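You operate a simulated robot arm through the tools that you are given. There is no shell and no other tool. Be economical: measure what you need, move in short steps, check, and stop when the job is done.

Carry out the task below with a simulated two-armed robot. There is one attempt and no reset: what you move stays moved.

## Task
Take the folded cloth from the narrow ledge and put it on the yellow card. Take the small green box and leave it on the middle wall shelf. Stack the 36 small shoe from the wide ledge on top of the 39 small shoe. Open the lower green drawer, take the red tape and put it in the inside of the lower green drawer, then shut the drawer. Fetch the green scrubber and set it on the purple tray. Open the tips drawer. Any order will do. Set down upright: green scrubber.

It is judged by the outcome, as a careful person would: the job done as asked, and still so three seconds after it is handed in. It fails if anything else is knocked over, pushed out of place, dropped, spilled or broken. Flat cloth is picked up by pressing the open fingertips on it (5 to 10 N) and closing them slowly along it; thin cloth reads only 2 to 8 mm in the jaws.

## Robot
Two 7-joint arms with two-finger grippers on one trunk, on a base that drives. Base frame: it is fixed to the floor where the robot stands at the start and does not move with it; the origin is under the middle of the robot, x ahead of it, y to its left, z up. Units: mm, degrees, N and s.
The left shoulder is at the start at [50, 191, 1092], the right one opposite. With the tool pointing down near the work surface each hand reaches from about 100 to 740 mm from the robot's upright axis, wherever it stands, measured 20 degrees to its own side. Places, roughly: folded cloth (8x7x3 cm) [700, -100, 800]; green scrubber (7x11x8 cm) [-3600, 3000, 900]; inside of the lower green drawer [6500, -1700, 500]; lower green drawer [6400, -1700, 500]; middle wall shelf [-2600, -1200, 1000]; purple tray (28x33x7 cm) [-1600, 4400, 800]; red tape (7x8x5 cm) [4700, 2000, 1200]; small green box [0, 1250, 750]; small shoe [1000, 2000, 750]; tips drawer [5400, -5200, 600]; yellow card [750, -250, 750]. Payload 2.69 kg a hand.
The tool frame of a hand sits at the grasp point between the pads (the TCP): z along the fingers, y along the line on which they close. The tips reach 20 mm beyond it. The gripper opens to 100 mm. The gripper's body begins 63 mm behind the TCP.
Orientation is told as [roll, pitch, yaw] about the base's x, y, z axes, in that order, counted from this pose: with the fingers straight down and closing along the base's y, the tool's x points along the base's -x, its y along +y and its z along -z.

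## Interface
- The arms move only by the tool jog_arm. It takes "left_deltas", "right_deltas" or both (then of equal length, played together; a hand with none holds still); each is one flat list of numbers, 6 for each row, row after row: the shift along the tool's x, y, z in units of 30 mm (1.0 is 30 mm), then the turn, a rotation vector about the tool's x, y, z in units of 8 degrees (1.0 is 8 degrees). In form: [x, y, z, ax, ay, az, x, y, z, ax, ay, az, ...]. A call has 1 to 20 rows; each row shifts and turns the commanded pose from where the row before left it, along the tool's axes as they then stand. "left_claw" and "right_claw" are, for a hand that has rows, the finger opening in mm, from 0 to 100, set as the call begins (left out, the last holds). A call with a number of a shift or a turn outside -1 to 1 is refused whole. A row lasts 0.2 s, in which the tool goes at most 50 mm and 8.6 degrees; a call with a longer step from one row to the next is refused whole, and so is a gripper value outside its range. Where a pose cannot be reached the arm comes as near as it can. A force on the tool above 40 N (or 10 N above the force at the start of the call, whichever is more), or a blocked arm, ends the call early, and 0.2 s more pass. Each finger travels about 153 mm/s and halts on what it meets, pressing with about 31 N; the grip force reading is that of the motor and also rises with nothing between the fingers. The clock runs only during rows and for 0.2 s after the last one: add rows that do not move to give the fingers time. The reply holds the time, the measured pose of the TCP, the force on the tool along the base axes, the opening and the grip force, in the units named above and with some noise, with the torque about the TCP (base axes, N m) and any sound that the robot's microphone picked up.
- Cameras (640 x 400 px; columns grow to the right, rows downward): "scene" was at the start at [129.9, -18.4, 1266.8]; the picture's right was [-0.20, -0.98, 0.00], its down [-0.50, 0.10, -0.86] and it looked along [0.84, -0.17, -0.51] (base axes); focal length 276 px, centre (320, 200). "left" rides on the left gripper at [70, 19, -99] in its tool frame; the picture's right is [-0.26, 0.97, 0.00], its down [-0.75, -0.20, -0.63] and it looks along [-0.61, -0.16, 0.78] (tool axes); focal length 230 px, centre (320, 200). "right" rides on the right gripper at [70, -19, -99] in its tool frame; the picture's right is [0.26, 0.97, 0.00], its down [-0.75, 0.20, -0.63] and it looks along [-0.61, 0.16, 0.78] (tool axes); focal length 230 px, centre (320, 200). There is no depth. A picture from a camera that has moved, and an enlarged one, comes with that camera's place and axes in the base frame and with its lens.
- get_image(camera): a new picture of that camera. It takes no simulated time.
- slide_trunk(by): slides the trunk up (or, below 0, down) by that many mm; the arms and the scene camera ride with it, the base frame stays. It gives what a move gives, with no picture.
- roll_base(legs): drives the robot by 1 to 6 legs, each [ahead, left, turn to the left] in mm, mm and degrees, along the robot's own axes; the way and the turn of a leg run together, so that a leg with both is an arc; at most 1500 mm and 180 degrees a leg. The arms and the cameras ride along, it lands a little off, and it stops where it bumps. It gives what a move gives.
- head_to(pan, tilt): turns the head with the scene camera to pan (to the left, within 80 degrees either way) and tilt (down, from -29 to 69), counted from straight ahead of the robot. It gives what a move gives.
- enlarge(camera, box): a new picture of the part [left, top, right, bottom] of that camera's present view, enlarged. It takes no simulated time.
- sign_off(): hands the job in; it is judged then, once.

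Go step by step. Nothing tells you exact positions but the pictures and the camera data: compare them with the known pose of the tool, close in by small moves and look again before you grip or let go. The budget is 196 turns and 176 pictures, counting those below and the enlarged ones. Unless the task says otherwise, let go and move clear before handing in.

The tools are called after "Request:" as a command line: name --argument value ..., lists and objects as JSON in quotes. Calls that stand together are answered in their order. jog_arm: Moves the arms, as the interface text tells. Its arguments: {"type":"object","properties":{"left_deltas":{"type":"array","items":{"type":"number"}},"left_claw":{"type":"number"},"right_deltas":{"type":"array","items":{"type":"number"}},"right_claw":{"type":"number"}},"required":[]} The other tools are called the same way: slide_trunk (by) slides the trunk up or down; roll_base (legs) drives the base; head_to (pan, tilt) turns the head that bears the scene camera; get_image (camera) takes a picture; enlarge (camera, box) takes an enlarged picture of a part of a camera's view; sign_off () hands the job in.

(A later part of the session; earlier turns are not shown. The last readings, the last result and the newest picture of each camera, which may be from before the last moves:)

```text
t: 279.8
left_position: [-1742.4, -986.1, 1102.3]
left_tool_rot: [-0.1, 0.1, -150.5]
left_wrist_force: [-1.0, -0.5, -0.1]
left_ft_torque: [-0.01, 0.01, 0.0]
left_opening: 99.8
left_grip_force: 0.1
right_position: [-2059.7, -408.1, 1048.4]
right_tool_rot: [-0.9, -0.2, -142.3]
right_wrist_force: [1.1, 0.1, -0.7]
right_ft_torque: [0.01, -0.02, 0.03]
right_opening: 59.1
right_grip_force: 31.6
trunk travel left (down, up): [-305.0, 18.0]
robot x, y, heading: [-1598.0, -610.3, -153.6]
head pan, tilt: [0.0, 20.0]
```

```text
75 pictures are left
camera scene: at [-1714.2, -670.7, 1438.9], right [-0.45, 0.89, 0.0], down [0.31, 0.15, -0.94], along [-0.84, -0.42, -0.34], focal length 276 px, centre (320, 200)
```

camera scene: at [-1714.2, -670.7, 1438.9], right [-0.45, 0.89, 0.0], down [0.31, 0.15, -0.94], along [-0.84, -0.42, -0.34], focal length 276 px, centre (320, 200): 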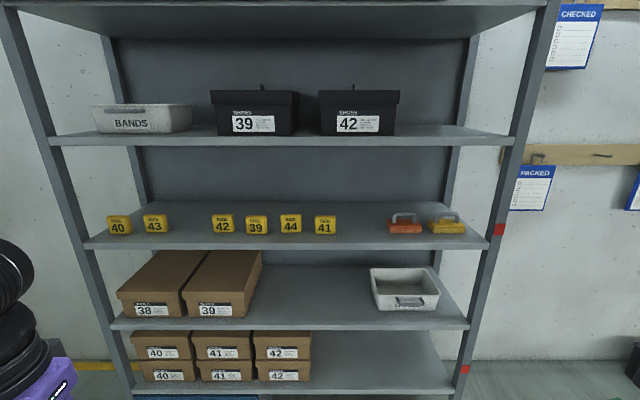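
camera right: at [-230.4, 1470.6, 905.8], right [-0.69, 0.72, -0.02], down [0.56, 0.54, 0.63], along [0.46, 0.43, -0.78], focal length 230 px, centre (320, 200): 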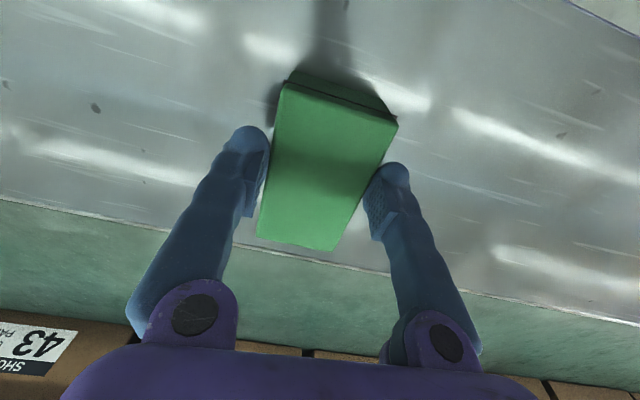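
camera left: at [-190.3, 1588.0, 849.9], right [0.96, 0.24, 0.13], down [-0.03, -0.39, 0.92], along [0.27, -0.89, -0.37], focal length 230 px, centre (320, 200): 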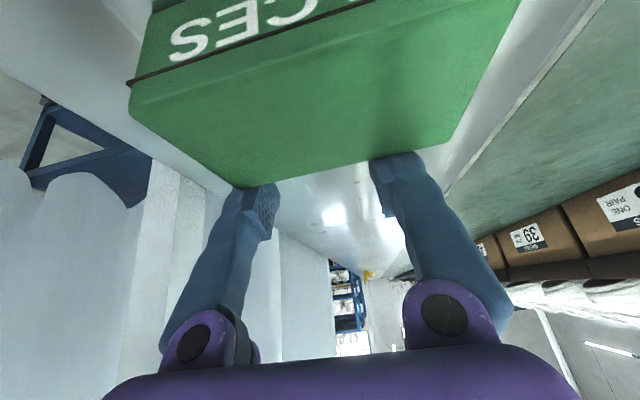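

The shelving has the middle (tag) shelf with a free gap between tag 41 and the orange item. I'll lower the trunk, centre the hand on the gap's line and drive closer.

Request:
slide_trunk --by -130

Request:
jog_arm --right_deltas '[0, 0.85, -0.6, 0, 0, 0.15, 0, 0.85, -0.6, 0, 0, 0.15, 0, 0.85, -0.6, 0, 0, 0.15, 0, 0.85, -0.6, 0, 0, 0.15, 0, 0.85, -0.6, 0, 0, 0.15, 0, 0.85, -0.6, 0, 0, 0.15, 0, 0.85, -0.6, 0, 0, 0.15, 0, 0.85, -0.6, 0, 0, 0.15, 0, 0.85, -0.6, 0, 0, 0.18]'

Request:
roll_base --legs '[[400, 0, 0]]'

Request:
head_to --pan -5 --tilt 20

Request:
get_image --camera "scene"

Request:
get_image --camera "right"

```text
t: 281.4
left_position: [-1743.6, -986.7, 973.4]
left_tool_rot: [-0.1, 0.1, -150.5]
left_wrist_force: [0.2, -0.3, -0.2]
left_ft_torque: [0.0, 0.01, 0.03]
left_opening: 100.0
left_grip_force: 0.1
right_position: [-2060.0, -408.2, 919.2]
right_tool_rot: [-0.9, -0.2, -142.3]
right_wrist_force: [0.0, -1.1, -0.8]
right_ft_torque: [0.0, -0.06, 0.01]
right_opening: 59.1
right_grip_force: 30.9
trunk travel left (down, up): [-175.0, 148.0]
robot x, y, heading: [-1600.2, -610.8, -153.4]
head pan, tilt: [0.0, 20.0]
```

```text
t: 283.4
left_position: [-1742.5, -987.5, 971.0]
left_tool_rot: [-0.1, 0.1, -150.6]
left_wrist_force: [-0.4, 0.6, -0.3]
left_ft_torque: [-0.03, 0.04, -0.01]
left_opening: 99.9
left_grip_force: 0.0
right_position: [-1934.1, -603.3, 1076.8]
right_tool_rot: [-0.9, -0.4, -153.3]
right_wrist_force: [-0.5, 0.1, -1.0]
right_ft_torque: [0.04, 0.0, -0.01]
right_opening: 59.1
right_grip_force: 30.9
trunk travel left (down, up): [-175.0, 148.0]
robot x, y, heading: [-1598.5, -609.4, -153.4]
head pan, tilt: [0.0, 20.0]
```

```text
t: 285.9
left_position: [-2101.0, -1165.7, 971.8]
left_tool_rot: [0.0, 0.2, -150.4]
left_wrist_force: [0.0, -0.5, -0.6]
left_ft_torque: [0.0, 0.01, 0.01]
left_opening: 100.0
left_grip_force: 0.0
right_position: [-2292.8, -782.0, 1074.7]
right_tool_rot: [-0.9, -0.3, -153.3]
right_wrist_force: [-0.6, -0.4, -1.4]
right_ft_torque: [0.02, -0.03, 0.05]
right_opening: 58.9
right_grip_force: 30.9
trunk travel left (down, up): [-175.0, 148.0]
robot x, y, heading: [-1953.2, -788.7, -153.2]
head pan, tilt: [0.0, 20.0]
```

```text
t: 286.5
left_position: [-2100.2, -1166.5, 972.7]
left_tool_rot: [-0.1, 0.0, -150.4]
left_wrist_force: [0.2, 0.0, 1.0]
left_ft_torque: [0.01, 0.01, -0.03]
left_opening: 100.1
left_grip_force: 0.2
right_position: [-2291.5, -782.0, 1076.0]
right_tool_rot: [-0.9, -0.4, -153.3]
right_wrist_force: [-0.2, 0.0, -1.4]
right_ft_torque: [0.02, 0.02, 0.0]
right_opening: 59.0
right_grip_force: 30.6
trunk travel left (down, up): [-175.0, 148.0]
robot x, y, heading: [-1956.3, -788.7, -153.7]
head pan, tilt: [-5.0, 20.0]
```

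```text
74 pictures are left
camera scene: at [-2074.8, -842.8, 1309.0], right [-0.37, 0.93, 0.0], down [0.32, 0.13, -0.94], along [-0.87, -0.35, -0.34], focal length 276 px, centre (320, 200)
```

scene: 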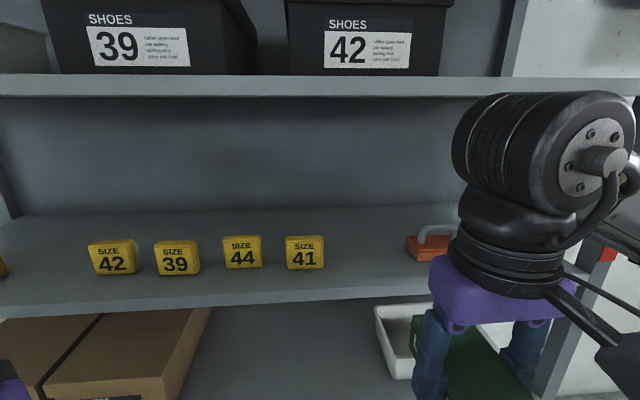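

```text
73 pictures are left
camera right: at [-2236.6, -735.7, 1174.9], right [0.66, -0.75, -0.02], down [-0.57, -0.52, 0.63], along [-0.48, -0.41, -0.78], focal length 230 px, centre (320, 200)
```

right: 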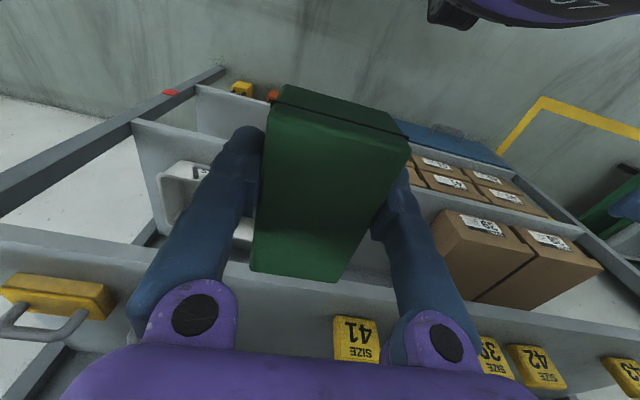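

Shelf surface ≈ 997, front edge at n≈−2621, gap between tag 41 and the orange item ≈170 mm wide. Lower and move in partway, then check.

Request:
jog_arm --right_deltas '[0, 0.25, 0.5, 0, 0, 0, 0, 0.25, 0.5, 0, 0, 0, -0.95, 0, 0, 0, 0, 0, -0.95, 0, 0, 0, 0, 0, -0.95, 0, 0, 0, 0, 0, -0.95, 0, 0, 0, 0, 0, -0.95, 0, 0, 0, 0, 0]'

Request:
get_image --camera "right"

Request:
head_to --pan -25 --tilt 25

Request:
get_image --camera "scene"

```text
t: 288.1
left_position: [-2101.1, -1166.8, 972.2]
left_tool_rot: [-0.1, 0.3, -150.4]
left_wrist_force: [0.2, 0.6, 0.2]
left_ft_torque: [-0.02, -0.03, 0.0]
left_opening: 99.8
left_grip_force: 0.1
right_position: [-2413.3, -859.3, 1045.7]
right_tool_rot: [-0.9, -0.3, -153.3]
right_wrist_force: [-0.4, 0.3, -2.1]
right_ft_torque: [0.01, 0.02, 0.01]
right_opening: 59.3
right_grip_force: 31.1
trunk travel left (down, up): [-175.0, 148.0]
robot x, y, heading: [-1952.3, -788.8, -153.3]
head pan, tilt: [-5.0, 20.0]
```

```text
72 pictures are left
camera right: at [-2357.6, -813.2, 1144.1], right [0.67, -0.75, -0.02], down [-0.57, -0.52, 0.63], along [-0.48, -0.41, -0.78], focal length 230 px, centre (320, 200)
```

right: 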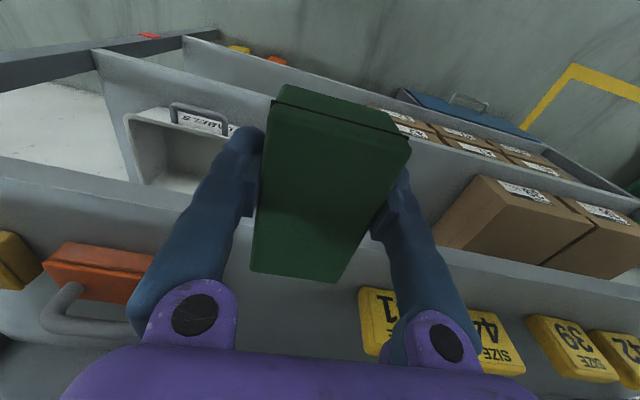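

```text
t: 289.0
left_position: [-2100.5, -1167.0, 972.9]
left_tool_rot: [-0.1, 0.1, -150.4]
left_wrist_force: [0.3, -1.1, -0.1]
left_ft_torque: [-0.02, -0.01, 0.02]
left_opening: 100.2
left_grip_force: 0.2
right_position: [-2411.9, -859.6, 1045.3]
right_tool_rot: [-0.8, -0.4, -153.2]
right_wrist_force: [0.2, 0.3, -1.1]
right_ft_torque: [0.01, -0.01, 0.03]
right_opening: 58.8
right_grip_force: 30.9
trunk travel left (down, up): [-175.0, 148.0]
robot x, y, heading: [-1957.6, -794.2, -153.0]
head pan, tilt: [-25.0, 25.0]
```

```text
71 pictures are left
camera scene: at [-2080.4, -811.2, 1300.9], right [-0.03, 1.0, 0.0], down [0.42, 0.01, -0.91], along [-0.91, -0.03, -0.42], focal length 276 px, centre (320, 200)
```

scene: 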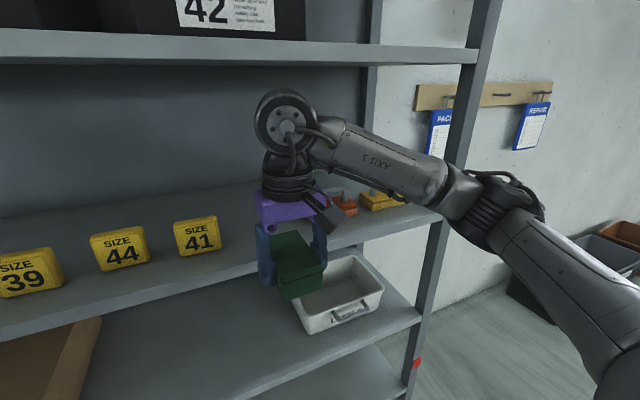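

Heights check out. Move the remaining 150 mm in and lower onto the shelf.

Request:
jog_arm --right_deltas '[-0.9, 0, 0, 0, 0, 0, -0.9, 0, 0, 0, 0, 0, -0.9, 0, 0, 0, 0, 0, -0.9, 0, 0, 0, 0, 0, -0.9, 0, 0, 0, 0, 0, -0.5, 0, 0, 0, 0, 0, 0, 0, 0.15, 0, 0, 0, 0, 0, 0, 0, 0, 0]'

Request:
get_image --camera "scene"

```text
t: 290.8
left_position: [-2100.2, -1165.9, 972.3]
left_tool_rot: [-0.2, 0.1, -150.3]
left_wrist_force: [0.5, 0.1, 0.5]
left_ft_torque: [0.0, 0.05, -0.01]
left_opening: 100.0
left_grip_force: 0.0
right_position: [-2548.5, -925.9, 1043.0]
right_tool_rot: [-0.9, -0.4, -153.3]
right_wrist_force: [0.1, -0.1, -0.9]
right_ft_torque: [0.02, -0.02, -0.02]
right_opening: 59.2
right_grip_force: 30.4
trunk travel left (down, up): [-175.0, 148.0]
robot x, y, heading: [-1952.4, -791.8, -153.3]
head pan, tilt: [-25.0, 25.0]
```

```text
70 pictures are left
camera scene: at [-2080.4, -811.1, 1300.9], right [-0.03, 1.0, 0.0], down [0.42, 0.01, -0.91], along [-0.91, -0.03, -0.42], focal length 276 px, centre (320, 200)
```

scene: 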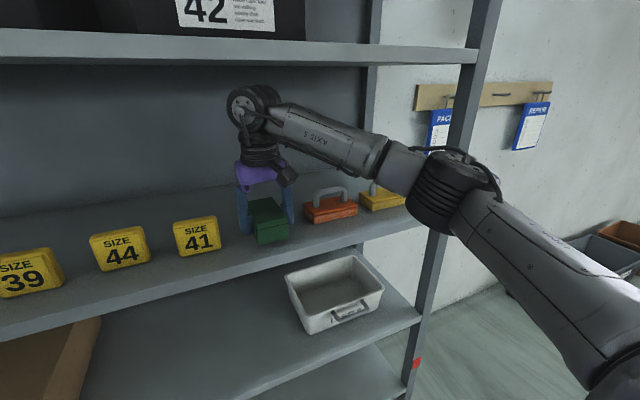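

Box is over the shelf between 41 and the orange item. Lower to contact.

Request:
jog_arm --right_deltas '[0, 0, 0.25, 0, 0, 0, 0, 0, 0, 0, 0, 0]'

Request:
jog_arm --right_deltas '[0, 0, 0.1, 0, 0, 0, 0, 0, 0, 0, 0, 0]'

Request:
jog_arm --right_deltas '[0, 0, 0.1, 0, 0, 0, 0, 0, 0, 0, 0, 0]'

```text
t: 291.4
left_position: [-2100.8, -1166.0, 971.7]
left_tool_rot: [-0.1, 0.1, -150.4]
left_wrist_force: [-0.1, -0.2, 0.1]
left_ft_torque: [0.01, 0.0, -0.02]
left_opening: 100.0
left_grip_force: 0.1
right_position: [-2547.4, -925.8, 1035.9]
right_tool_rot: [-0.7, -0.4, -153.4]
right_wrist_force: [-0.4, -0.3, -0.6]
right_ft_torque: [0.0, -0.02, 0.01]
right_opening: 58.8
right_grip_force: 31.0
trunk travel left (down, up): [-175.0, 148.0]
robot x, y, heading: [-1955.6, -792.9, -153.2]
head pan, tilt: [-25.0, 25.0]
```

```text
t: 292.0
left_position: [-2100.1, -1167.3, 972.6]
left_tool_rot: [-0.1, 0.0, -150.4]
left_wrist_force: [0.5, -0.8, 1.0]
left_ft_torque: [0.03, 0.01, 0.01]
left_opening: 100.0
left_grip_force: 0.1
right_position: [-2548.2, -926.3, 1032.3]
right_tool_rot: [-0.8, -0.4, -153.2]
right_wrist_force: [-0.8, 0.1, -0.3]
right_ft_torque: [-0.01, -0.01, -0.02]
right_opening: 59.0
right_grip_force: 30.9
trunk travel left (down, up): [-175.0, 148.0]
robot x, y, heading: [-1959.6, -793.7, -153.0]
head pan, tilt: [-25.0, 25.0]
```

```text
t: 292.6
left_position: [-2099.5, -1166.2, 972.3]
left_tool_rot: [-0.1, 0.1, -150.3]
left_wrist_force: [0.5, 1.2, 0.4]
left_ft_torque: [0.02, -0.02, -0.04]
left_opening: 99.9
left_grip_force: 0.1
right_position: [-2548.1, -927.5, 1031.6]
right_tool_rot: [-0.8, -0.6, -153.2]
right_wrist_force: [-5.0, -2.2, 12.2]
right_ft_torque: [-0.16, -0.48, -0.13]
right_opening: 58.9
right_grip_force: 31.5
trunk travel left (down, up): [-175.0, 148.0]
robot x, y, heading: [-1952.5, -792.7, -153.1]
head pan, tilt: [-25.0, 25.0]
```

Contact. Release and back straight out.

Request:
jog_arm --right_deltas '[0, 0, -0.07, 0, 0, 0, 0, 0, 0, 0, 0, 0, 0, 0, 0, 0, 0, 0]' --right_claw 84

Request:
jog_arm --right_deltas '[0.9, 0, -0.05, 0, 0, 0, 0.9, 0, 0, 0, 0, 0, 0.9, 0, 0, 0, 0, 0, 0.9, 0, 0, 0, 0, 0, 0.9, 0, 0, 0, 0, 0, 0.9, 0, 0, 0, 0, 0, 0.9, 0, 0, 0, 0, 0, 0.9, 0, 0, 0, 0, 0, 0.9, 0, 0, 0, 0, 0, 0.9, 0, 0, 0, 0, 0]'

Request:
get_image --camera "scene"

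```text
t: 293.4
left_position: [-2099.4, -1167.0, 973.6]
left_tool_rot: [-0.1, 0.1, -150.5]
left_wrist_force: [0.4, -0.2, -0.6]
left_ft_torque: [-0.02, -0.01, 0.0]
left_opening: 100.2
left_grip_force: 0.1
right_position: [-2549.2, -926.2, 1031.3]
right_tool_rot: [-0.8, -0.3, -153.3]
right_wrist_force: [-0.5, -0.2, -0.4]
right_ft_torque: [0.01, 0.0, 0.01]
right_opening: 84.2
right_grip_force: 0.1
trunk travel left (down, up): [-175.0, 148.0]
robot x, y, heading: [-1955.4, -791.5, -153.2]
head pan, tilt: [-25.0, 25.0]
```

```text
t: 295.6
left_position: [-2099.5, -1166.0, 972.6]
left_tool_rot: [-0.1, 0.1, -150.5]
left_wrist_force: [0.5, -1.2, 0.0]
left_ft_torque: [0.02, 0.01, -0.03]
left_opening: 100.1
left_grip_force: 0.0
right_position: [-2307.2, -805.1, 1032.0]
right_tool_rot: [-0.8, -0.4, -153.4]
right_wrist_force: [0.0, 0.0, -0.3]
right_ft_torque: [0.02, -0.02, 0.02]
right_opening: 83.9
right_grip_force: 0.1
trunk travel left (down, up): [-175.0, 148.0]
robot x, y, heading: [-1958.0, -787.4, -153.3]
head pan, tilt: [-25.0, 25.0]
```

```text
69 pictures are left
camera scene: at [-2080.2, -811.0, 1300.9], right [-0.03, 1.0, 0.0], down [0.42, 0.01, -0.91], along [-0.91, -0.03, -0.42], focal length 276 px, centre (320, 200)
```

scene: 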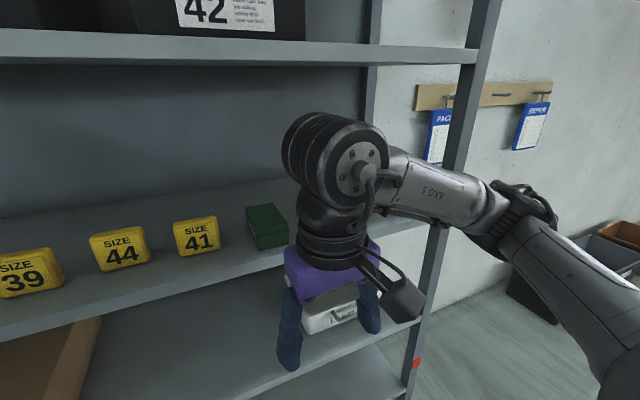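

Green box is on the middle shelf. Next the green scrubber, which should be on a small ledge on the column at (−3600,3000). Drive there.

Request:
roll_base --legs '[[-600, 0, 0], [0, 0, -90], [1200, 60, 0], [1200, 60, 0], [800, 50, 0]]'

Request:
head_to --pan 5 --tilt 20

Request:
get_image --camera "scene"

```text
t: 318.0
left_position: [-3265.9, 2458.6, 972.2]
left_tool_rot: [-0.1, 0.2, 117.7]
left_wrist_force: [0.6, 0.7, -0.5]
left_ft_torque: [-0.01, 0.01, 0.05]
left_opening: 100.2
left_grip_force: 0.0
right_position: [-2898.5, 2653.1, 1032.2]
right_tool_rot: [-0.8, -0.4, 114.9]
right_wrist_force: [-0.2, 0.3, -1.0]
right_ft_torque: [-0.01, 0.01, 0.0]
right_opening: 83.6
right_grip_force: 0.0
trunk travel left (down, up): [-175.0, 148.0]
robot x, y, heading: [-2896.2, 2298.3, 115.0]
head pan, tilt: [-25.0, 25.0]
```

```text
t: 318.9
left_position: [-3267.8, 2457.8, 973.6]
left_tool_rot: [-0.1, 0.2, 117.8]
left_wrist_force: [0.6, -1.2, -0.3]
left_ft_torque: [0.03, -0.01, 0.02]
left_opening: 99.8
left_grip_force: 0.0
right_position: [-2898.8, 2652.8, 1031.2]
right_tool_rot: [-0.8, -0.4, 114.9]
right_wrist_force: [0.4, -0.2, 0.1]
right_ft_torque: [0.0, -0.01, -0.03]
right_opening: 84.1
right_grip_force: 0.1
trunk travel left (down, up): [-175.0, 148.0]
robot x, y, heading: [-2898.9, 2296.7, 114.9]
head pan, tilt: [5.0, 20.0]
```

```text
68 pictures are left
camera scene: at [-2957.0, 2417.1, 1309.0], right [0.87, 0.5, 0.0], down [0.17, -0.3, -0.94], along [-0.47, 0.82, -0.34], focal length 276 px, centre (320, 200)
```

scene: 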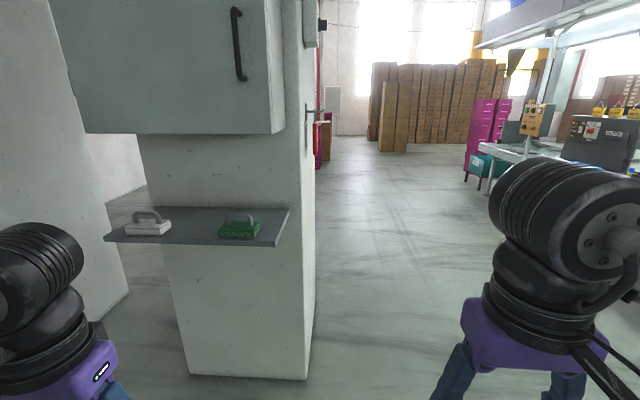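

The green scrubber sits on the column's small shelf at about (−3608,3011). I'll approach from its right side so the fingers close across its narrow side.

Request:
roll_base --legs '[[554, -405, 0], [0, 0, 92], [0, -560, 0]]'

Request:
head_to --pan 8 --tilt 25

Request:
get_image --camera "scene"

```text
t: 332.0
left_position: [-3144.2, 3080.9, 972.0]
left_tool_rot: [0.1, 0.2, -149.7]
left_wrist_force: [0.6, 0.0, 0.1]
left_ft_torque: [-0.01, 0.03, -0.01]
left_opening: 99.8
left_grip_force: 0.0
right_position: [-3354.4, 3441.3, 1031.5]
right_tool_rot: [-0.9, -0.4, -152.7]
right_wrist_force: [0.3, -0.8, -0.5]
right_ft_torque: [0.04, 0.01, 0.02]
right_opening: 83.9
right_grip_force: 0.0
trunk travel left (down, up): [-175.0, 148.0]
robot x, y, heading: [-3000.6, 3461.1, -152.7]
head pan, tilt: [5.0, 20.0]
```

```text
t: 332.6
left_position: [-3143.8, 3081.7, 971.6]
left_tool_rot: [-0.1, 0.1, -149.8]
left_wrist_force: [-0.3, -0.6, 0.2]
left_ft_torque: [0.0, 0.0, -0.02]
left_opening: 100.0
left_grip_force: 0.0
right_position: [-3355.4, 3441.0, 1031.9]
right_tool_rot: [-0.6, -0.4, -152.6]
right_wrist_force: [0.1, 1.2, 0.2]
right_ft_torque: [0.03, -0.03, -0.02]
right_opening: 84.1
right_grip_force: 0.1
trunk travel left (down, up): [-175.0, 148.0]
robot x, y, heading: [-3005.8, 3461.6, -152.7]
head pan, tilt: [8.0, 25.0]
```

```text
67 pictures are left
camera scene: at [-3111.0, 3387.8, 1300.9], right [-0.58, 0.82, 0.0], down [0.34, 0.24, -0.91], along [-0.74, -0.52, -0.42], focal length 276 px, centre (320, 200)
```

scene: 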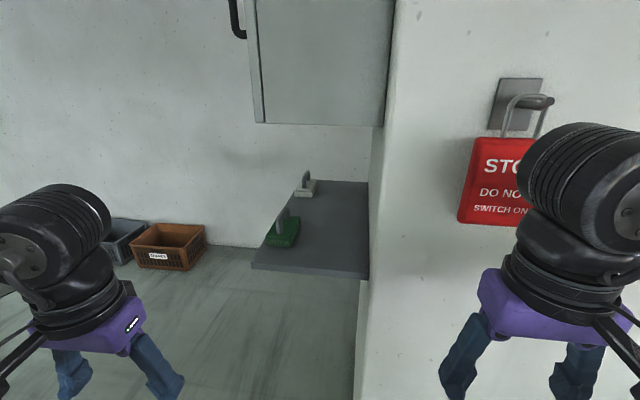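

Scrubber is at about (−3553,2961), handle mid z≈935. Tuck the right hand away from the red tag, align the left hand, advance, and look.

Request:
jog_arm --left_deltas '[0, -0.67, -0.6, 0, 0, 0.4, 0, -0.67, -0.6, 0, 0, 0, 0, -0.67, -0.6, 0, 0, 0, 0, -0.67, -0.6, 0, 0, 0]' --right_deltas '[0.9, 0.3, 0, 0, 0, 0, 0.9, 0.3, 0, 0, 0, 0, 0.9, 0.3, 0, 0, 0, 0, 0.9, 0.3, 0, 0, 0, 0]'

Request:
roll_base --legs '[[125, 0, 0]]'

Request:
jog_arm --left_deltas '[-0.9, 0, 0, 0, 0, 0, -0.9, 0, 0, 0, 0, 0, -0.9, 0, 0, 0, 0, 0, -0.9, 0, 0, 0, 0, 0, -0.9, 0, 0, 0, 0, 0, -0.9, 0, 0, 0, 0, 0, -0.9, 0, 0, 0, 0, 0]'

Request:
get_image --camera "left"

Request:
get_image --camera "scene"

```text
t: 333.6
left_position: [-3181.9, 3154.4, 1043.3]
left_tool_rot: [0.0, 0.1, -152.9]
left_wrist_force: [0.7, 0.8, -0.3]
left_ft_torque: [-0.02, 0.01, 0.0]
left_opening: 100.0
left_grip_force: 0.1
right_position: [-3241.5, 3458.0, 1031.3]
right_tool_rot: [-0.9, -0.4, -152.8]
right_wrist_force: [-0.4, 0.2, 0.7]
right_ft_torque: [0.01, 0.02, -0.05]
right_opening: 84.1
right_grip_force: 0.2
trunk travel left (down, up): [-175.0, 148.0]
robot x, y, heading: [-3001.9, 3459.0, -152.8]
head pan, tilt: [8.0, 25.0]
```

```text
t: 335.0
left_position: [-3295.0, 3094.9, 1043.4]
left_tool_rot: [-0.3, 0.0, -153.2]
left_wrist_force: [0.2, 0.0, 0.3]
left_ft_torque: [0.03, 0.02, 0.0]
left_opening: 100.1
left_grip_force: 0.0
right_position: [-3354.5, 3400.7, 1032.5]
right_tool_rot: [-1.0, 0.0, -152.9]
right_wrist_force: [0.1, -0.8, 0.2]
right_ft_torque: [-0.01, 0.01, -0.03]
right_opening: 83.9
right_grip_force: 0.0
trunk travel left (down, up): [-175.0, 148.0]
robot x, y, heading: [-3118.4, 3401.8, -153.0]
head pan, tilt: [8.0, 25.0]
stopped in leg 1: the robot was blocked; the commanded pose is now the measured one
```

```text
t: 336.8
left_position: [-3420.8, 3027.6, 1043.6]
left_tool_rot: [1.8, -1.4, -158.9]
left_wrist_force: [-0.4, 0.4, 1.3]
left_ft_torque: [-0.02, -0.01, -0.04]
left_opening: 100.2
left_grip_force: 0.0
right_position: [-3337.3, 3399.3, 1037.4]
right_tool_rot: [-1.5, -0.9, -152.2]
right_wrist_force: [-0.1, 0.3, -0.4]
right_ft_torque: [-0.02, 0.05, -0.01]
right_opening: 83.9
right_grip_force: 0.1
trunk travel left (down, up): [-175.0, 148.0]
robot x, y, heading: [-3111.2, 3401.3, -152.4]
head pan, tilt: [8.0, 25.0]
stopped in row 7 (left hand): the arm was blocked; the commanded pose is now the measured one
```

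```text
66 pictures are left
camera left: at [-3348.0, 3037.2, 1141.4], right [0.11, -0.99, 0.04], down [-0.76, -0.06, 0.64], along [-0.64, -0.1, -0.76], focal length 230 px, centre (320, 200)
```

left: 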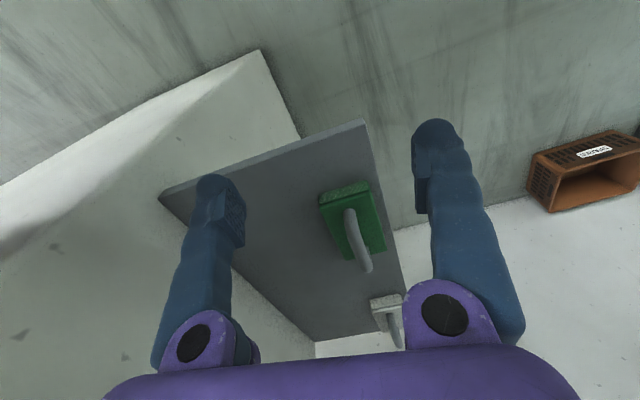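

```text
65 pictures are left
camera scene: at [-3200.6, 3327.7, 1304.2], right [-0.58, 0.81, 0.01], down [0.33, 0.25, -0.91], along [-0.74, -0.53, -0.41], focal length 276 px, centre (320, 200)
```

scene: 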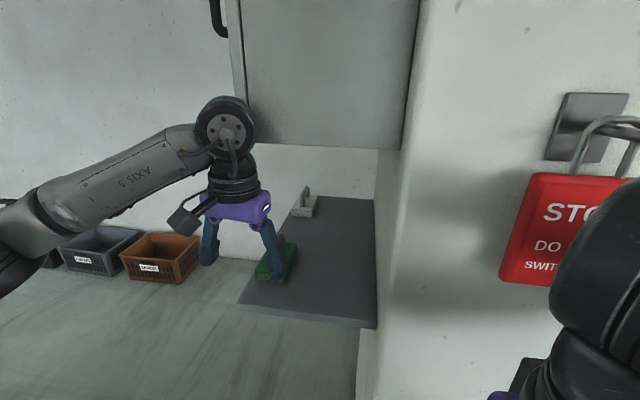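

The wrist touched the panel above (too high). Back out, level, and lower the hand so the wrist passes under the panel; also check what blocked the base.

Request:
jog_arm --left_deltas '[0.9, 0, 0, 0, 0, 0, 0.9, 0, 0, 0, 0, 0, 0.9, 0, 0, 0.22, 0.18, -0.75, 0, 0, 0.8, 0, 0, 0, 0, 0, 0.8, 0, 0, 0, 0, 0, 0.8, 0, 0, 0, 0, 0, 0.7, 0, 0, 0]' --right_deltas '[0.5, 0, 0, 0, 0, 0, 0.5, 0, 0, 0, 0, 0, 0.5, 0, 0, 0, 0, 0, 0, 0, 0, 0, 0, 0, 0, 0, 0, 0, 0, 0, 0, 0, 0, 0, 0, 0, 0, 0, 0, 0, 0, 0]'

Request:
head_to --pan -60 --tilt 30

Request:
get_image --camera "scene"

```text
t: 337.4
left_position: [-3411.5, 3045.8, 1038.4]
left_tool_rot: [1.6, -0.7, -159.0]
left_wrist_force: [0.7, -0.1, 0.6]
left_ft_torque: [-0.01, 0.0, -0.02]
left_opening: 100.0
left_grip_force: 0.1
right_position: [-3338.3, 3410.1, 1032.7]
right_tool_rot: [-1.3, -0.6, -153.1]
right_wrist_force: [-10.6, -4.9, -3.7]
right_ft_torque: [0.28, -0.9, 0.24]
right_opening: 83.8
right_grip_force: 0.0
right hand out of reach, approached as far as the arm can: row 2
trunk travel left (down, up): [-175.0, 148.0]
robot x, y, heading: [-3112.3, 3398.8, -152.7]
head pan, tilt: [8.0, 25.0]
stopped in row 2 (right hand): the force on the tool passed its limit at 99 N (the readings are from after the stop); the commanded pose is now the measured one
```

```text
t: 338.7
left_position: [-3411.3, 3045.3, 1037.0]
left_tool_rot: [1.7, -0.7, -159.0]
left_wrist_force: [0.0, -0.1, 0.4]
left_ft_torque: [0.01, -0.02, 0.01]
left_opening: 100.1
left_grip_force: 0.0
right_position: [-3338.7, 3410.1, 1032.6]
right_tool_rot: [-1.2, -0.6, -153.0]
right_wrist_force: [-28.6, -11.1, 1.0]
right_ft_torque: [1.14, -3.01, 0.71]
right_opening: 84.0
right_grip_force: 0.0
trunk travel left (down, up): [-175.0, 148.0]
robot x, y, heading: [-3114.2, 3399.6, -152.8]
head pan, tilt: [-60.0, 30.0]
```

```text
64 pictures are left
camera scene: at [-3220.6, 3433.4, 1293.3], right [0.54, 0.84, 0.0], down [0.42, -0.27, -0.87], along [-0.73, 0.47, -0.5], focal length 276 px, centre (320, 200)
```

scene: 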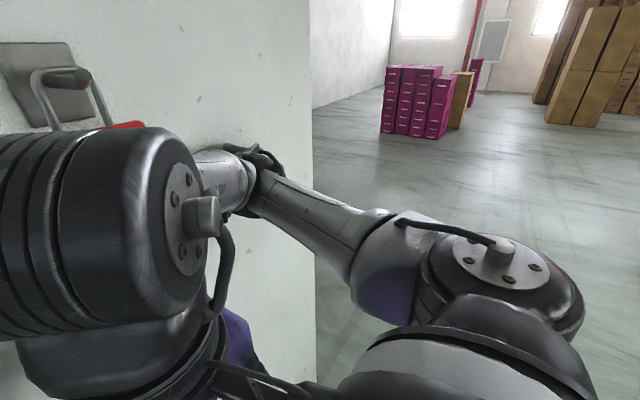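

The right elbow is against the column. I'll back off and use the right hand instead with the base further to the left.

Request:
roll_base --legs '[[-250, 0, 0], [0, 372, 0]]'

Request:
jog_arm --left_deltas '[0.9, 0, 0, 0, 0, -0.7, 0.9, 0, 0, 0.2, 0.1, 0, 0.9, 0, 0, 0, 0, 0, 0.9, 0, 0, 0, 0, 0, 0.9, 0, 0, 0, 0, 0, 0.9, 0, 0, 0, 0, 0, 0.9, 0, 0, 0, 0, 0, 0.9, 0, 0, 0, 0, 0]' --right_deltas '[-1, -0.44, 0.2, -0.15, 0.08, 0, -1, -0.44, 0.4, 0, 0, 0, -1, -0.44, 0.5, 0, 0, 0, -1, -0.44, 0.5, 0, 0, 0, -1, -0.44, 0.5, 0, 0, 0, 0, 0, 0.5, 0, 0, 0, 0, 0, 0, 0, 0, 0, 0, 0, 0, 0, 0, 0]' --right_claw 100

Request:
head_to --pan -10 --tilt 25

Request:
roll_base --legs '[[250, 0, 0]]'

Request:
get_image --camera "scene"

```text
t: 341.9
left_position: [-3146.4, 3076.5, 1036.4]
left_tool_rot: [1.6, -0.5, -159.0]
left_wrist_force: [-0.2, -0.2, -0.2]
left_ft_torque: [0.03, 0.0, -0.03]
left_opening: 100.1
left_grip_force: 0.1
right_position: [-3074.7, 3442.8, 1032.2]
right_tool_rot: [-1.3, -0.4, -153.0]
right_wrist_force: [-2.2, -1.7, -2.4]
right_ft_torque: [0.0, -0.19, 0.04]
right_opening: 84.0
right_grip_force: 0.1
trunk travel left (down, up): [-175.0, 148.0]
robot x, y, heading: [-2850.8, 3435.6, -153.0]
head pan, tilt: [-60.0, 30.0]
stopped in leg 2: the force on the tool passed its limit at 40 N (the readings are from after the stop); the commanded pose is now the measured one
```

```text
t: 343.7
left_position: [-2972.2, 3170.7, 1047.1]
left_tool_rot: [0.2, 0.4, -153.3]
left_wrist_force: [-0.3, 0.3, -0.4]
left_ft_torque: [0.0, 0.02, -0.01]
left_opening: 99.9
left_grip_force: 0.0
left hand out of reach, approached as far as the arm can: row 8
right_position: [-3240.0, 3433.1, 955.4]
right_tool_rot: [0.1, 0.3, -153.0]
right_wrist_force: [0.6, 0.1, 0.8]
right_ft_torque: [0.01, -0.03, 0.01]
right_opening: 99.9
right_grip_force: 0.1
trunk travel left (down, up): [-175.0, 148.0]
robot x, y, heading: [-2849.5, 3436.0, -152.8]
head pan, tilt: [-60.0, 30.0]
```

```text
t: 344.9
left_position: [-2970.3, 3171.3, 1047.9]
left_tool_rot: [0.0, 0.4, -153.2]
left_wrist_force: [0.2, -0.7, 0.4]
left_ft_torque: [0.02, -0.03, -0.01]
left_opening: 100.1
left_grip_force: 0.1
right_position: [-3240.2, 3433.2, 954.7]
right_tool_rot: [0.0, 0.4, -153.0]
right_wrist_force: [-0.2, 0.1, 0.2]
right_ft_torque: [-0.01, -0.02, -0.01]
right_opening: 100.2
right_grip_force: 0.1
trunk travel left (down, up): [-175.0, 148.0]
robot x, y, heading: [-2848.2, 3438.2, -152.9]
head pan, tilt: [-10.0, 25.0]
```

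```text
t: 346.7
left_position: [-3188.3, 3061.2, 1047.6]
left_tool_rot: [0.0, 0.2, -153.4]
left_wrist_force: [-0.4, 0.4, -0.1]
left_ft_torque: [0.02, -0.02, -0.03]
left_opening: 100.2
left_grip_force: 0.0
right_position: [-3457.2, 3323.5, 954.6]
right_tool_rot: [0.0, 0.3, -152.9]
right_wrist_force: [-0.8, 0.6, 0.4]
right_ft_torque: [0.05, -0.01, 0.04]
right_opening: 99.9
right_grip_force: 0.0
trunk travel left (down, up): [-175.0, 148.0]
robot x, y, heading: [-3062.1, 3323.1, -152.8]
head pan, tilt: [-10.0, 25.0]
```

```text
63 pictures are left
camera scene: at [-3187.3, 3278.6, 1300.8], right [-0.29, 0.96, 0.0], down [0.4, 0.12, -0.91], along [-0.87, -0.27, -0.42], focal length 276 px, centre (320, 200)
```

scene: 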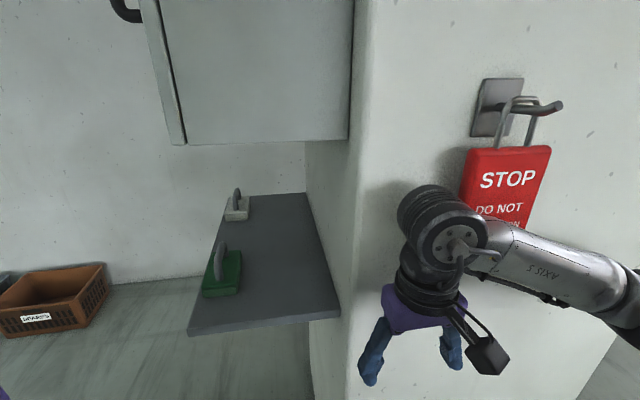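

The leftward leg had been cut short. Back a little, shift left, and return forward.

Request:
roll_base --legs '[[-110, 0, 0], [0, 277, 0], [130, 0, 0]]'

Request:
get_image --camera "right"

Request:
get_image --camera "scene"

```text
t: 351.3
left_position: [-3077.8, 2807.2, 1046.6]
left_tool_rot: [0.1, 0.3, -153.3]
left_wrist_force: [-1.2, 0.8, -0.2]
left_ft_torque: [0.03, -0.07, -0.01]
left_opening: 100.0
left_grip_force: 0.0
right_position: [-3347.4, 3069.8, 953.4]
right_tool_rot: [0.0, 0.4, -152.9]
right_wrist_force: [0.2, -0.6, -0.4]
right_ft_torque: [0.01, -0.03, 0.0]
right_opening: 100.0
right_grip_force: 0.0
trunk travel left (down, up): [-175.0, 148.0]
robot x, y, heading: [-2954.9, 3072.1, -152.7]
head pan, tilt: [-10.0, 25.0]
```

```text
62 pictures are left
camera right: at [-3294.4, 3116.5, 1053.3], right [0.67, -0.74, 0.0], down [-0.58, -0.52, 0.63], along [-0.46, -0.42, -0.78], focal length 230 px, centre (320, 200)
```

right: 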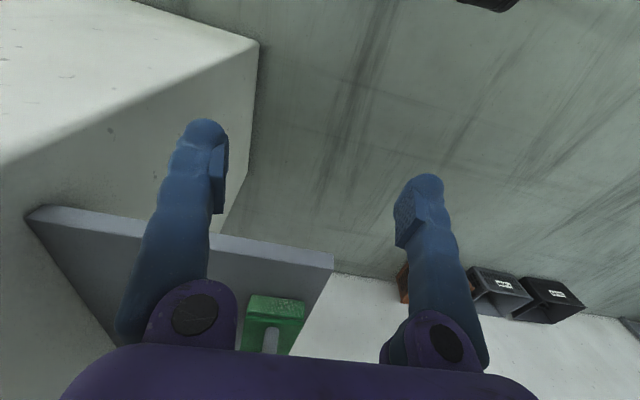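

```text
61 pictures are left
camera scene: at [-3078.1, 3025.9, 1300.7], right [-0.3, 0.95, 0.0], down [0.4, 0.13, -0.91], along [-0.86, -0.27, -0.42], focal length 276 px, centre (320, 200)
```

scene: 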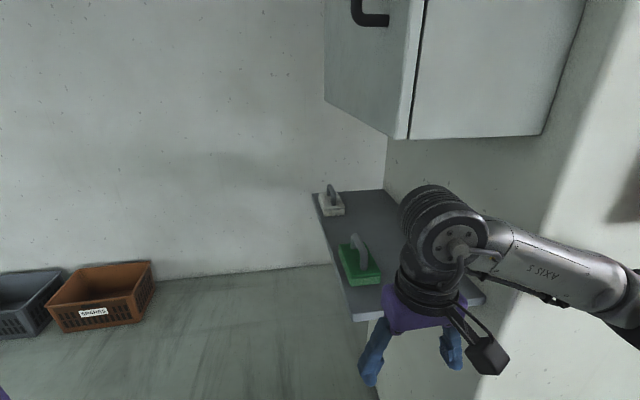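

Aligned within a few mm. Tilt the fingers forward 25° for clearance under the panel and advance so the fingers straddle the handle.

Request:
jog_arm --right_deltas '[0, 0, 0, 0, -0.8, 0, 0, 0, 0, 0, -0.8, 0, 0, 0, 0, 0, -0.8, 0, -0.1, 0, -0.21, 0, -0.72, 0, -0.855, 0, 0.4, 0, 0, 0, -0.855, 0, 0.4, 0, 0, 0, -0.855, 0, 0.4, 0, 0, 0, -0.855, 0, 0.4, 0, 0, 0, -0.855, 0, 0.4, 0, 0, 0, -0.855, 0, 0.4, 0, 0, 0]'

Request:
get_image --camera "right"

Request:
get_image --camera "scene"

```text
t: 353.5
left_position: [-3077.7, 2807.6, 1046.7]
left_tool_rot: [-0.1, 0.3, -153.2]
left_wrist_force: [0.2, 0.8, -0.5]
left_ft_torque: [0.01, 0.02, 0.02]
left_opening: 100.0
left_grip_force: 0.1
right_position: [-3503.4, 2987.4, 962.6]
right_tool_rot: [-0.2, -24.7, -152.8]
right_wrist_force: [0.3, 0.1, -0.4]
right_ft_torque: [0.03, -0.02, -0.02]
right_opening: 100.1
right_grip_force: 0.0
right hand out of reach, approached as far as the arm can: row 4
trunk travel left (down, up): [-175.0, 148.0]
robot x, y, heading: [-2957.4, 3072.0, -152.5]
head pan, tilt: [-10.0, 25.0]
```

```text
60 pictures are left
camera right: at [-3418.7, 3050.6, 1022.4], right [0.65, -0.75, -0.11], down [-0.28, -0.37, 0.89], along [-0.71, -0.54, -0.45], focal length 230 px, centre (320, 200)
```

right: 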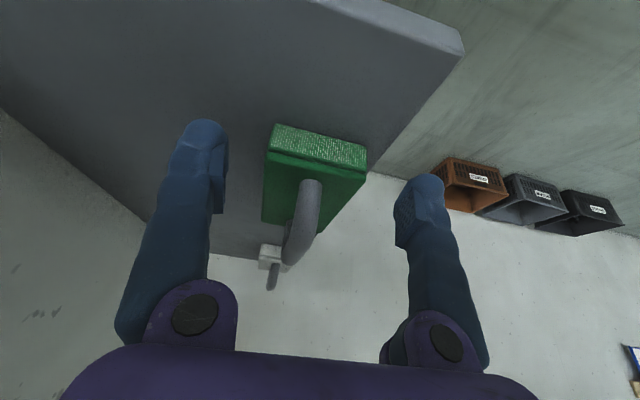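

```text
59 pictures are left
camera scene: at [-3077.4, 3026.1, 1300.8], right [-0.3, 0.95, 0.0], down [0.4, 0.13, -0.91], along [-0.87, -0.27, -0.42], focal length 276 px, centre (320, 200)
```

scene: 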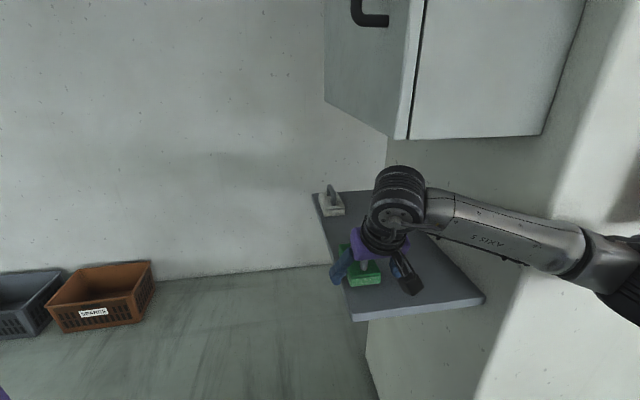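

Handle is centred between the fingers. Advance 85 mm more and close on it.

Request:
jog_arm --right_deltas '[-0.855, 0, 0.4, 0, 0, 0, -0.855, 0, 0.4, 0, 0, 0, -0.855, 0, 0.4, 0, 0, 0]'

Request:
get_image --camera "right"

```text
t: 354.3
left_position: [-3069.7, 2809.8, 1049.0]
left_tool_rot: [-0.1, -0.3, -153.3]
left_wrist_force: [-0.1, 0.1, -0.2]
left_ft_torque: [0.02, -0.01, 0.0]
left_opening: 100.0
left_grip_force: 0.0
right_position: [-3571.1, 2950.9, 966.4]
right_tool_rot: [-0.2, -25.0, -152.8]
right_wrist_force: [0.0, -0.2, -0.3]
right_ft_torque: [0.03, -0.03, 0.02]
right_opening: 100.0
right_grip_force: 0.0
trunk travel left (down, up): [-175.0, 148.0]
robot x, y, heading: [-2956.7, 3072.7, -152.9]
head pan, tilt: [-10.0, 25.0]
```

```text
58 pictures are left
camera right: at [-3485.0, 3014.3, 1025.7], right [0.65, -0.75, -0.11], down [-0.27, -0.37, 0.89], along [-0.71, -0.55, -0.45], focal length 230 px, centre (320, 200)
```

right: 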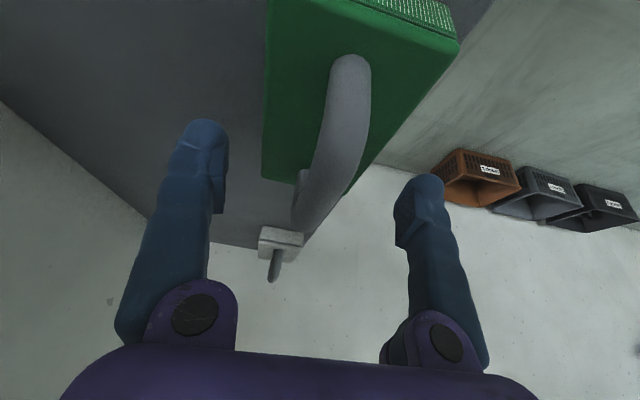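

Handle is between the fingers; there's slight contact somewhere, so close now, then lift minimally and back out.

Request:
jog_arm --right_deltas '[0, 0, 0, 0, 0, 0, 0, 0, 0, 0, 0, 0, 0, 0, 0, 0, 0, 0, 0, 0, 0, 0, 0, 0]' --right_claw 2

Request:
get_image --camera "right"

```text
t: 355.3
left_position: [-3069.0, 2809.4, 1049.4]
left_tool_rot: [-0.2, -0.5, -153.1]
left_wrist_force: [-0.2, -0.2, -0.6]
left_ft_torque: [0.02, -0.03, 0.01]
left_opening: 99.9
left_grip_force: 0.0
right_position: [-3570.8, 2948.9, 969.9]
right_tool_rot: [-0.2, -25.4, -152.6]
right_wrist_force: [2.2, -0.5, 5.2]
right_ft_torque: [0.03, -0.09, 0.05]
right_opening: 11.1
right_grip_force: 31.4
trunk travel left (down, up): [-175.0, 148.0]
robot x, y, heading: [-2956.8, 3077.3, -152.8]
head pan, tilt: [-10.0, 25.0]
```

```text
57 pictures are left
camera right: at [-3485.3, 3012.8, 1028.2], right [0.65, -0.75, -0.11], down [-0.27, -0.37, 0.89], along [-0.71, -0.55, -0.44], focal length 230 px, centre (320, 200)
```

right: 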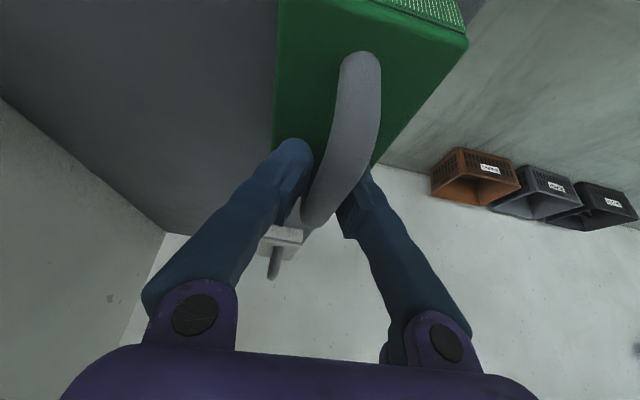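

Handle gripped. Draw back 40 mm, lift 25 mm, then back out.

Request:
jog_arm --right_deltas '[0.6, 0, -0.28, 0, 0, 0, 0.6, 0, -0.28, 0, 0, 0, -0.175, 0, -0.38, 0, 0, 0, -0.175, 0, -0.38, 0, 0, 0, 0, 0, 0, 0, 0, 0]'

Request:
get_image --camera "scene"

```text
t: 356.5
left_position: [-3074.1, 2809.1, 1048.7]
left_tool_rot: [-0.2, 0.1, -153.3]
left_wrist_force: [-0.5, -0.8, 0.8]
left_ft_torque: [-0.02, -0.02, 0.03]
left_opening: 100.2
left_grip_force: 0.0
right_position: [-3541.0, 2968.0, 988.5]
right_tool_rot: [-0.3, -24.8, -152.8]
right_wrist_force: [1.1, -1.2, 0.0]
right_ft_torque: [0.03, 0.0, 0.0]
right_opening: 6.3
right_grip_force: 29.9
trunk travel left (down, up): [-175.0, 148.0]
robot x, y, heading: [-2951.9, 3073.4, -153.0]
head pan, tilt: [-10.0, 25.0]
```

```text
56 pictures are left
camera scene: at [-3073.0, 3026.8, 1301.3], right [-0.3, 0.96, 0.0], down [0.4, 0.13, -0.91], along [-0.87, -0.27, -0.42], focal length 276 px, centre (320, 200)
```

scene: 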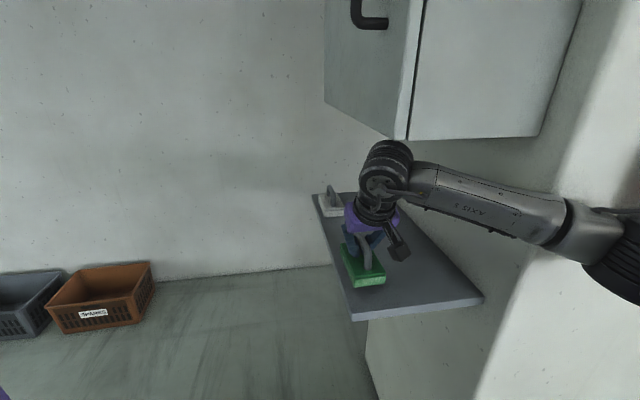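

Request:
get_image --camera "right"

Request:
enlarge --camera "scene" --box '[310, 180, 470, 280]'

```text
55 pictures are left
camera right: at [-3455.8, 3031.1, 1048.3], right [0.65, -0.75, -0.11], down [-0.28, -0.37, 0.89], along [-0.71, -0.54, -0.45], focal length 230 px, centre (320, 200)
```

right: 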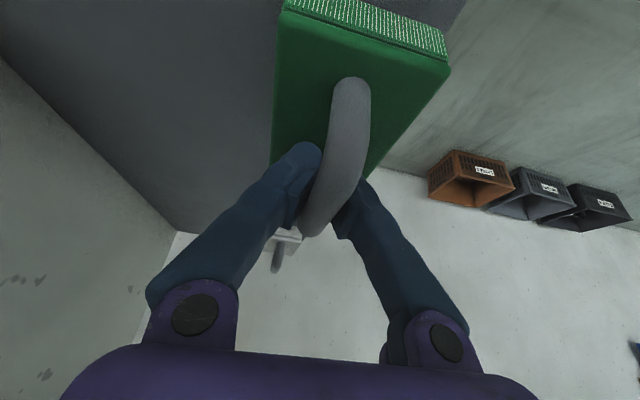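

```text
4.00 times, centred on (390, 230) of scene
camera zoom: at [-3073.0, 3026.8, 1301.3], right [-0.3, 0.96, 0.0], down [0.4, 0.13, -0.91], along [-0.87, -0.27, -0.42], focal length 1106 px, centre (40, 80)
```

zoom: 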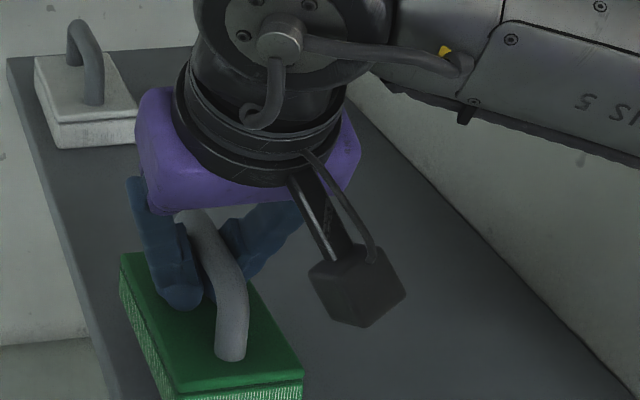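

The grip slipped up to the handle's round top; the scrubber is still on the shelf. Open, lower ~30 mm, regrip deeper.

Request:
jog_arm --right_deltas '[0, 0, 0, 0, 0, 0, 0, 0, 0, 0, 0, 0, 0.22, 0, 0.47, 0, 0, 0, 0.22, 0, 0.47, 0, 0, 0, 0, 0, 0, 0, 0, 0]' --right_claw 60

Request:
jog_arm --right_deltas '[0, 0, 0, 0, 0, 0, 0, 0, 0, 0, 0, 0, 0, 0, 0, 0, 0, 0]' --right_claw 2

Request:
jog_arm --right_deltas '[-0.21, 0, -0.45, 0, 0, 0, -0.21, 0, -0.45, 0, 0, 0, 0, 0, 0, 0, 0, 0]'

Request:
get_image --camera "right"

```text
t: 357.7
left_position: [-3074.5, 2807.6, 1048.8]
left_tool_rot: [-0.1, 0.1, -153.2]
left_wrist_force: [0.1, 0.7, -0.6]
left_ft_torque: [-0.03, 0.0, 0.01]
left_opening: 99.8
left_grip_force: 0.1
right_position: [-3542.4, 2965.1, 955.4]
right_tool_rot: [-0.2, -24.8, -152.8]
right_wrist_force: [-0.2, 0.1, 3.0]
right_ft_torque: [-0.05, 0.02, 0.0]
right_opening: 62.0
right_grip_force: 1.6
trunk travel left (down, up): [-175.0, 148.0]
robot x, y, heading: [-2951.9, 3068.0, -153.0]
head pan, tilt: [-10.0, 25.0]
```

```text
t: 358.5
left_position: [-3075.0, 2808.7, 1048.2]
left_tool_rot: [-0.1, 0.2, -153.1]
left_wrist_force: [-0.1, 0.5, -0.2]
left_ft_torque: [0.02, -0.01, 0.03]
left_opening: 100.3
left_grip_force: 0.1
right_position: [-3542.2, 2964.4, 956.7]
right_tool_rot: [-0.1, -24.9, -152.8]
right_wrist_force: [-2.1, -1.2, 2.7]
right_ft_torque: [-0.05, 0.09, -0.01]
right_opening: 60.7
right_grip_force: 30.8
trunk travel left (down, up): [-175.0, 148.0]
robot x, y, heading: [-2957.4, 3075.7, -152.7]
head pan, tilt: [-10.0, 25.0]
```

```text
t: 359.3
left_position: [-3074.0, 2807.5, 1047.9]
left_tool_rot: [-0.1, 0.0, -153.2]
left_wrist_force: [0.7, -0.1, -0.1]
left_ft_torque: [0.02, -0.01, -0.01]
left_opening: 100.1
left_grip_force: 0.1
right_position: [-3539.4, 2964.5, 986.2]
right_tool_rot: [-0.1, -24.8, -152.8]
right_wrist_force: [0.7, -0.4, -1.4]
right_ft_torque: [-0.01, 0.03, 0.0]
right_opening: 61.1
right_grip_force: 30.6
trunk travel left (down, up): [-175.0, 148.0]
robot x, y, heading: [-2956.9, 3072.5, -152.8]
head pan, tilt: [-10.0, 25.0]
```

```text
53 pictures are left
camera right: at [-3455.4, 3028.5, 1046.5], right [0.65, -0.75, -0.11], down [-0.28, -0.37, 0.89], along [-0.71, -0.54, -0.45], focal length 230 px, centre (320, 200)
```

right: 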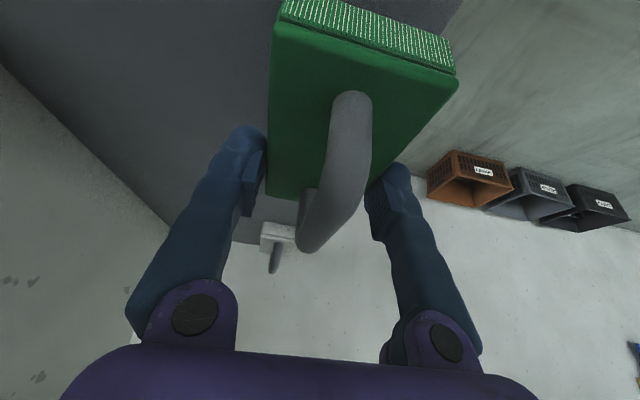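

Now it holds the scrubber's base firmly (61 mm) and lifted it. Back out and drive toward the purple tray.

Request:
roll_base --legs '[[-380, 0, 0], [0, 0, 180], [420, 350, 0], [0, 330, 0]]'

Request:
head_to --pan -8 --tilt 25

Request:
get_image --camera "scene"

```text
t: 375.5
left_position: [-2441.3, 4315.6, 1047.8]
left_tool_rot: [0.1, 0.3, 27.5]
left_wrist_force: [0.0, 0.4, 0.0]
left_ft_torque: [0.02, 0.01, -0.03]
left_opening: 100.1
left_grip_force: 0.1
right_position: [-1973.5, 4167.2, 984.4]
right_tool_rot: [0.0, -24.7, 27.7]
right_wrist_force: [-0.2, 0.6, -0.7]
right_ft_torque: [-0.04, -0.03, -0.02]
right_opening: 60.7
right_grip_force: 31.1
trunk travel left (down, up): [-175.0, 148.0]
robot x, y, heading: [-2562.1, 4050.3, 28.0]
head pan, tilt: [-10.0, 25.0]
```

```text
t: 376.1
left_position: [-2441.8, 4317.5, 1047.8]
left_tool_rot: [-0.1, 0.3, 27.5]
left_wrist_force: [-0.1, -0.9, -0.3]
left_ft_torque: [0.02, -0.01, 0.03]
left_opening: 100.0
left_grip_force: 0.0
right_position: [-1973.7, 4165.3, 984.8]
right_tool_rot: [0.1, -24.7, 27.9]
right_wrist_force: [-0.3, 0.2, -1.4]
right_ft_torque: [0.0, 0.0, 0.0]
right_opening: 61.1
right_grip_force: 30.7
trunk travel left (down, up): [-175.0, 148.0]
robot x, y, heading: [-2561.2, 4051.0, 28.0]
head pan, tilt: [-8.0, 25.0]
```

```text
52 pictures are left
camera scene: at [-2437.0, 4100.6, 1300.9], right [0.34, -0.94, 0.0], down [-0.4, -0.14, -0.91], along [0.85, 0.31, -0.42], focal length 276 px, centre (320, 200)
```

scene: 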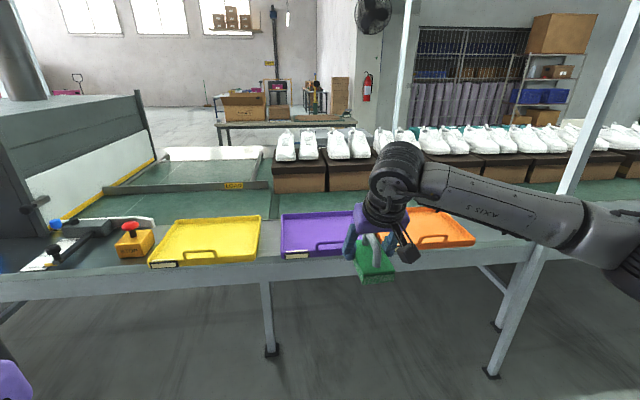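

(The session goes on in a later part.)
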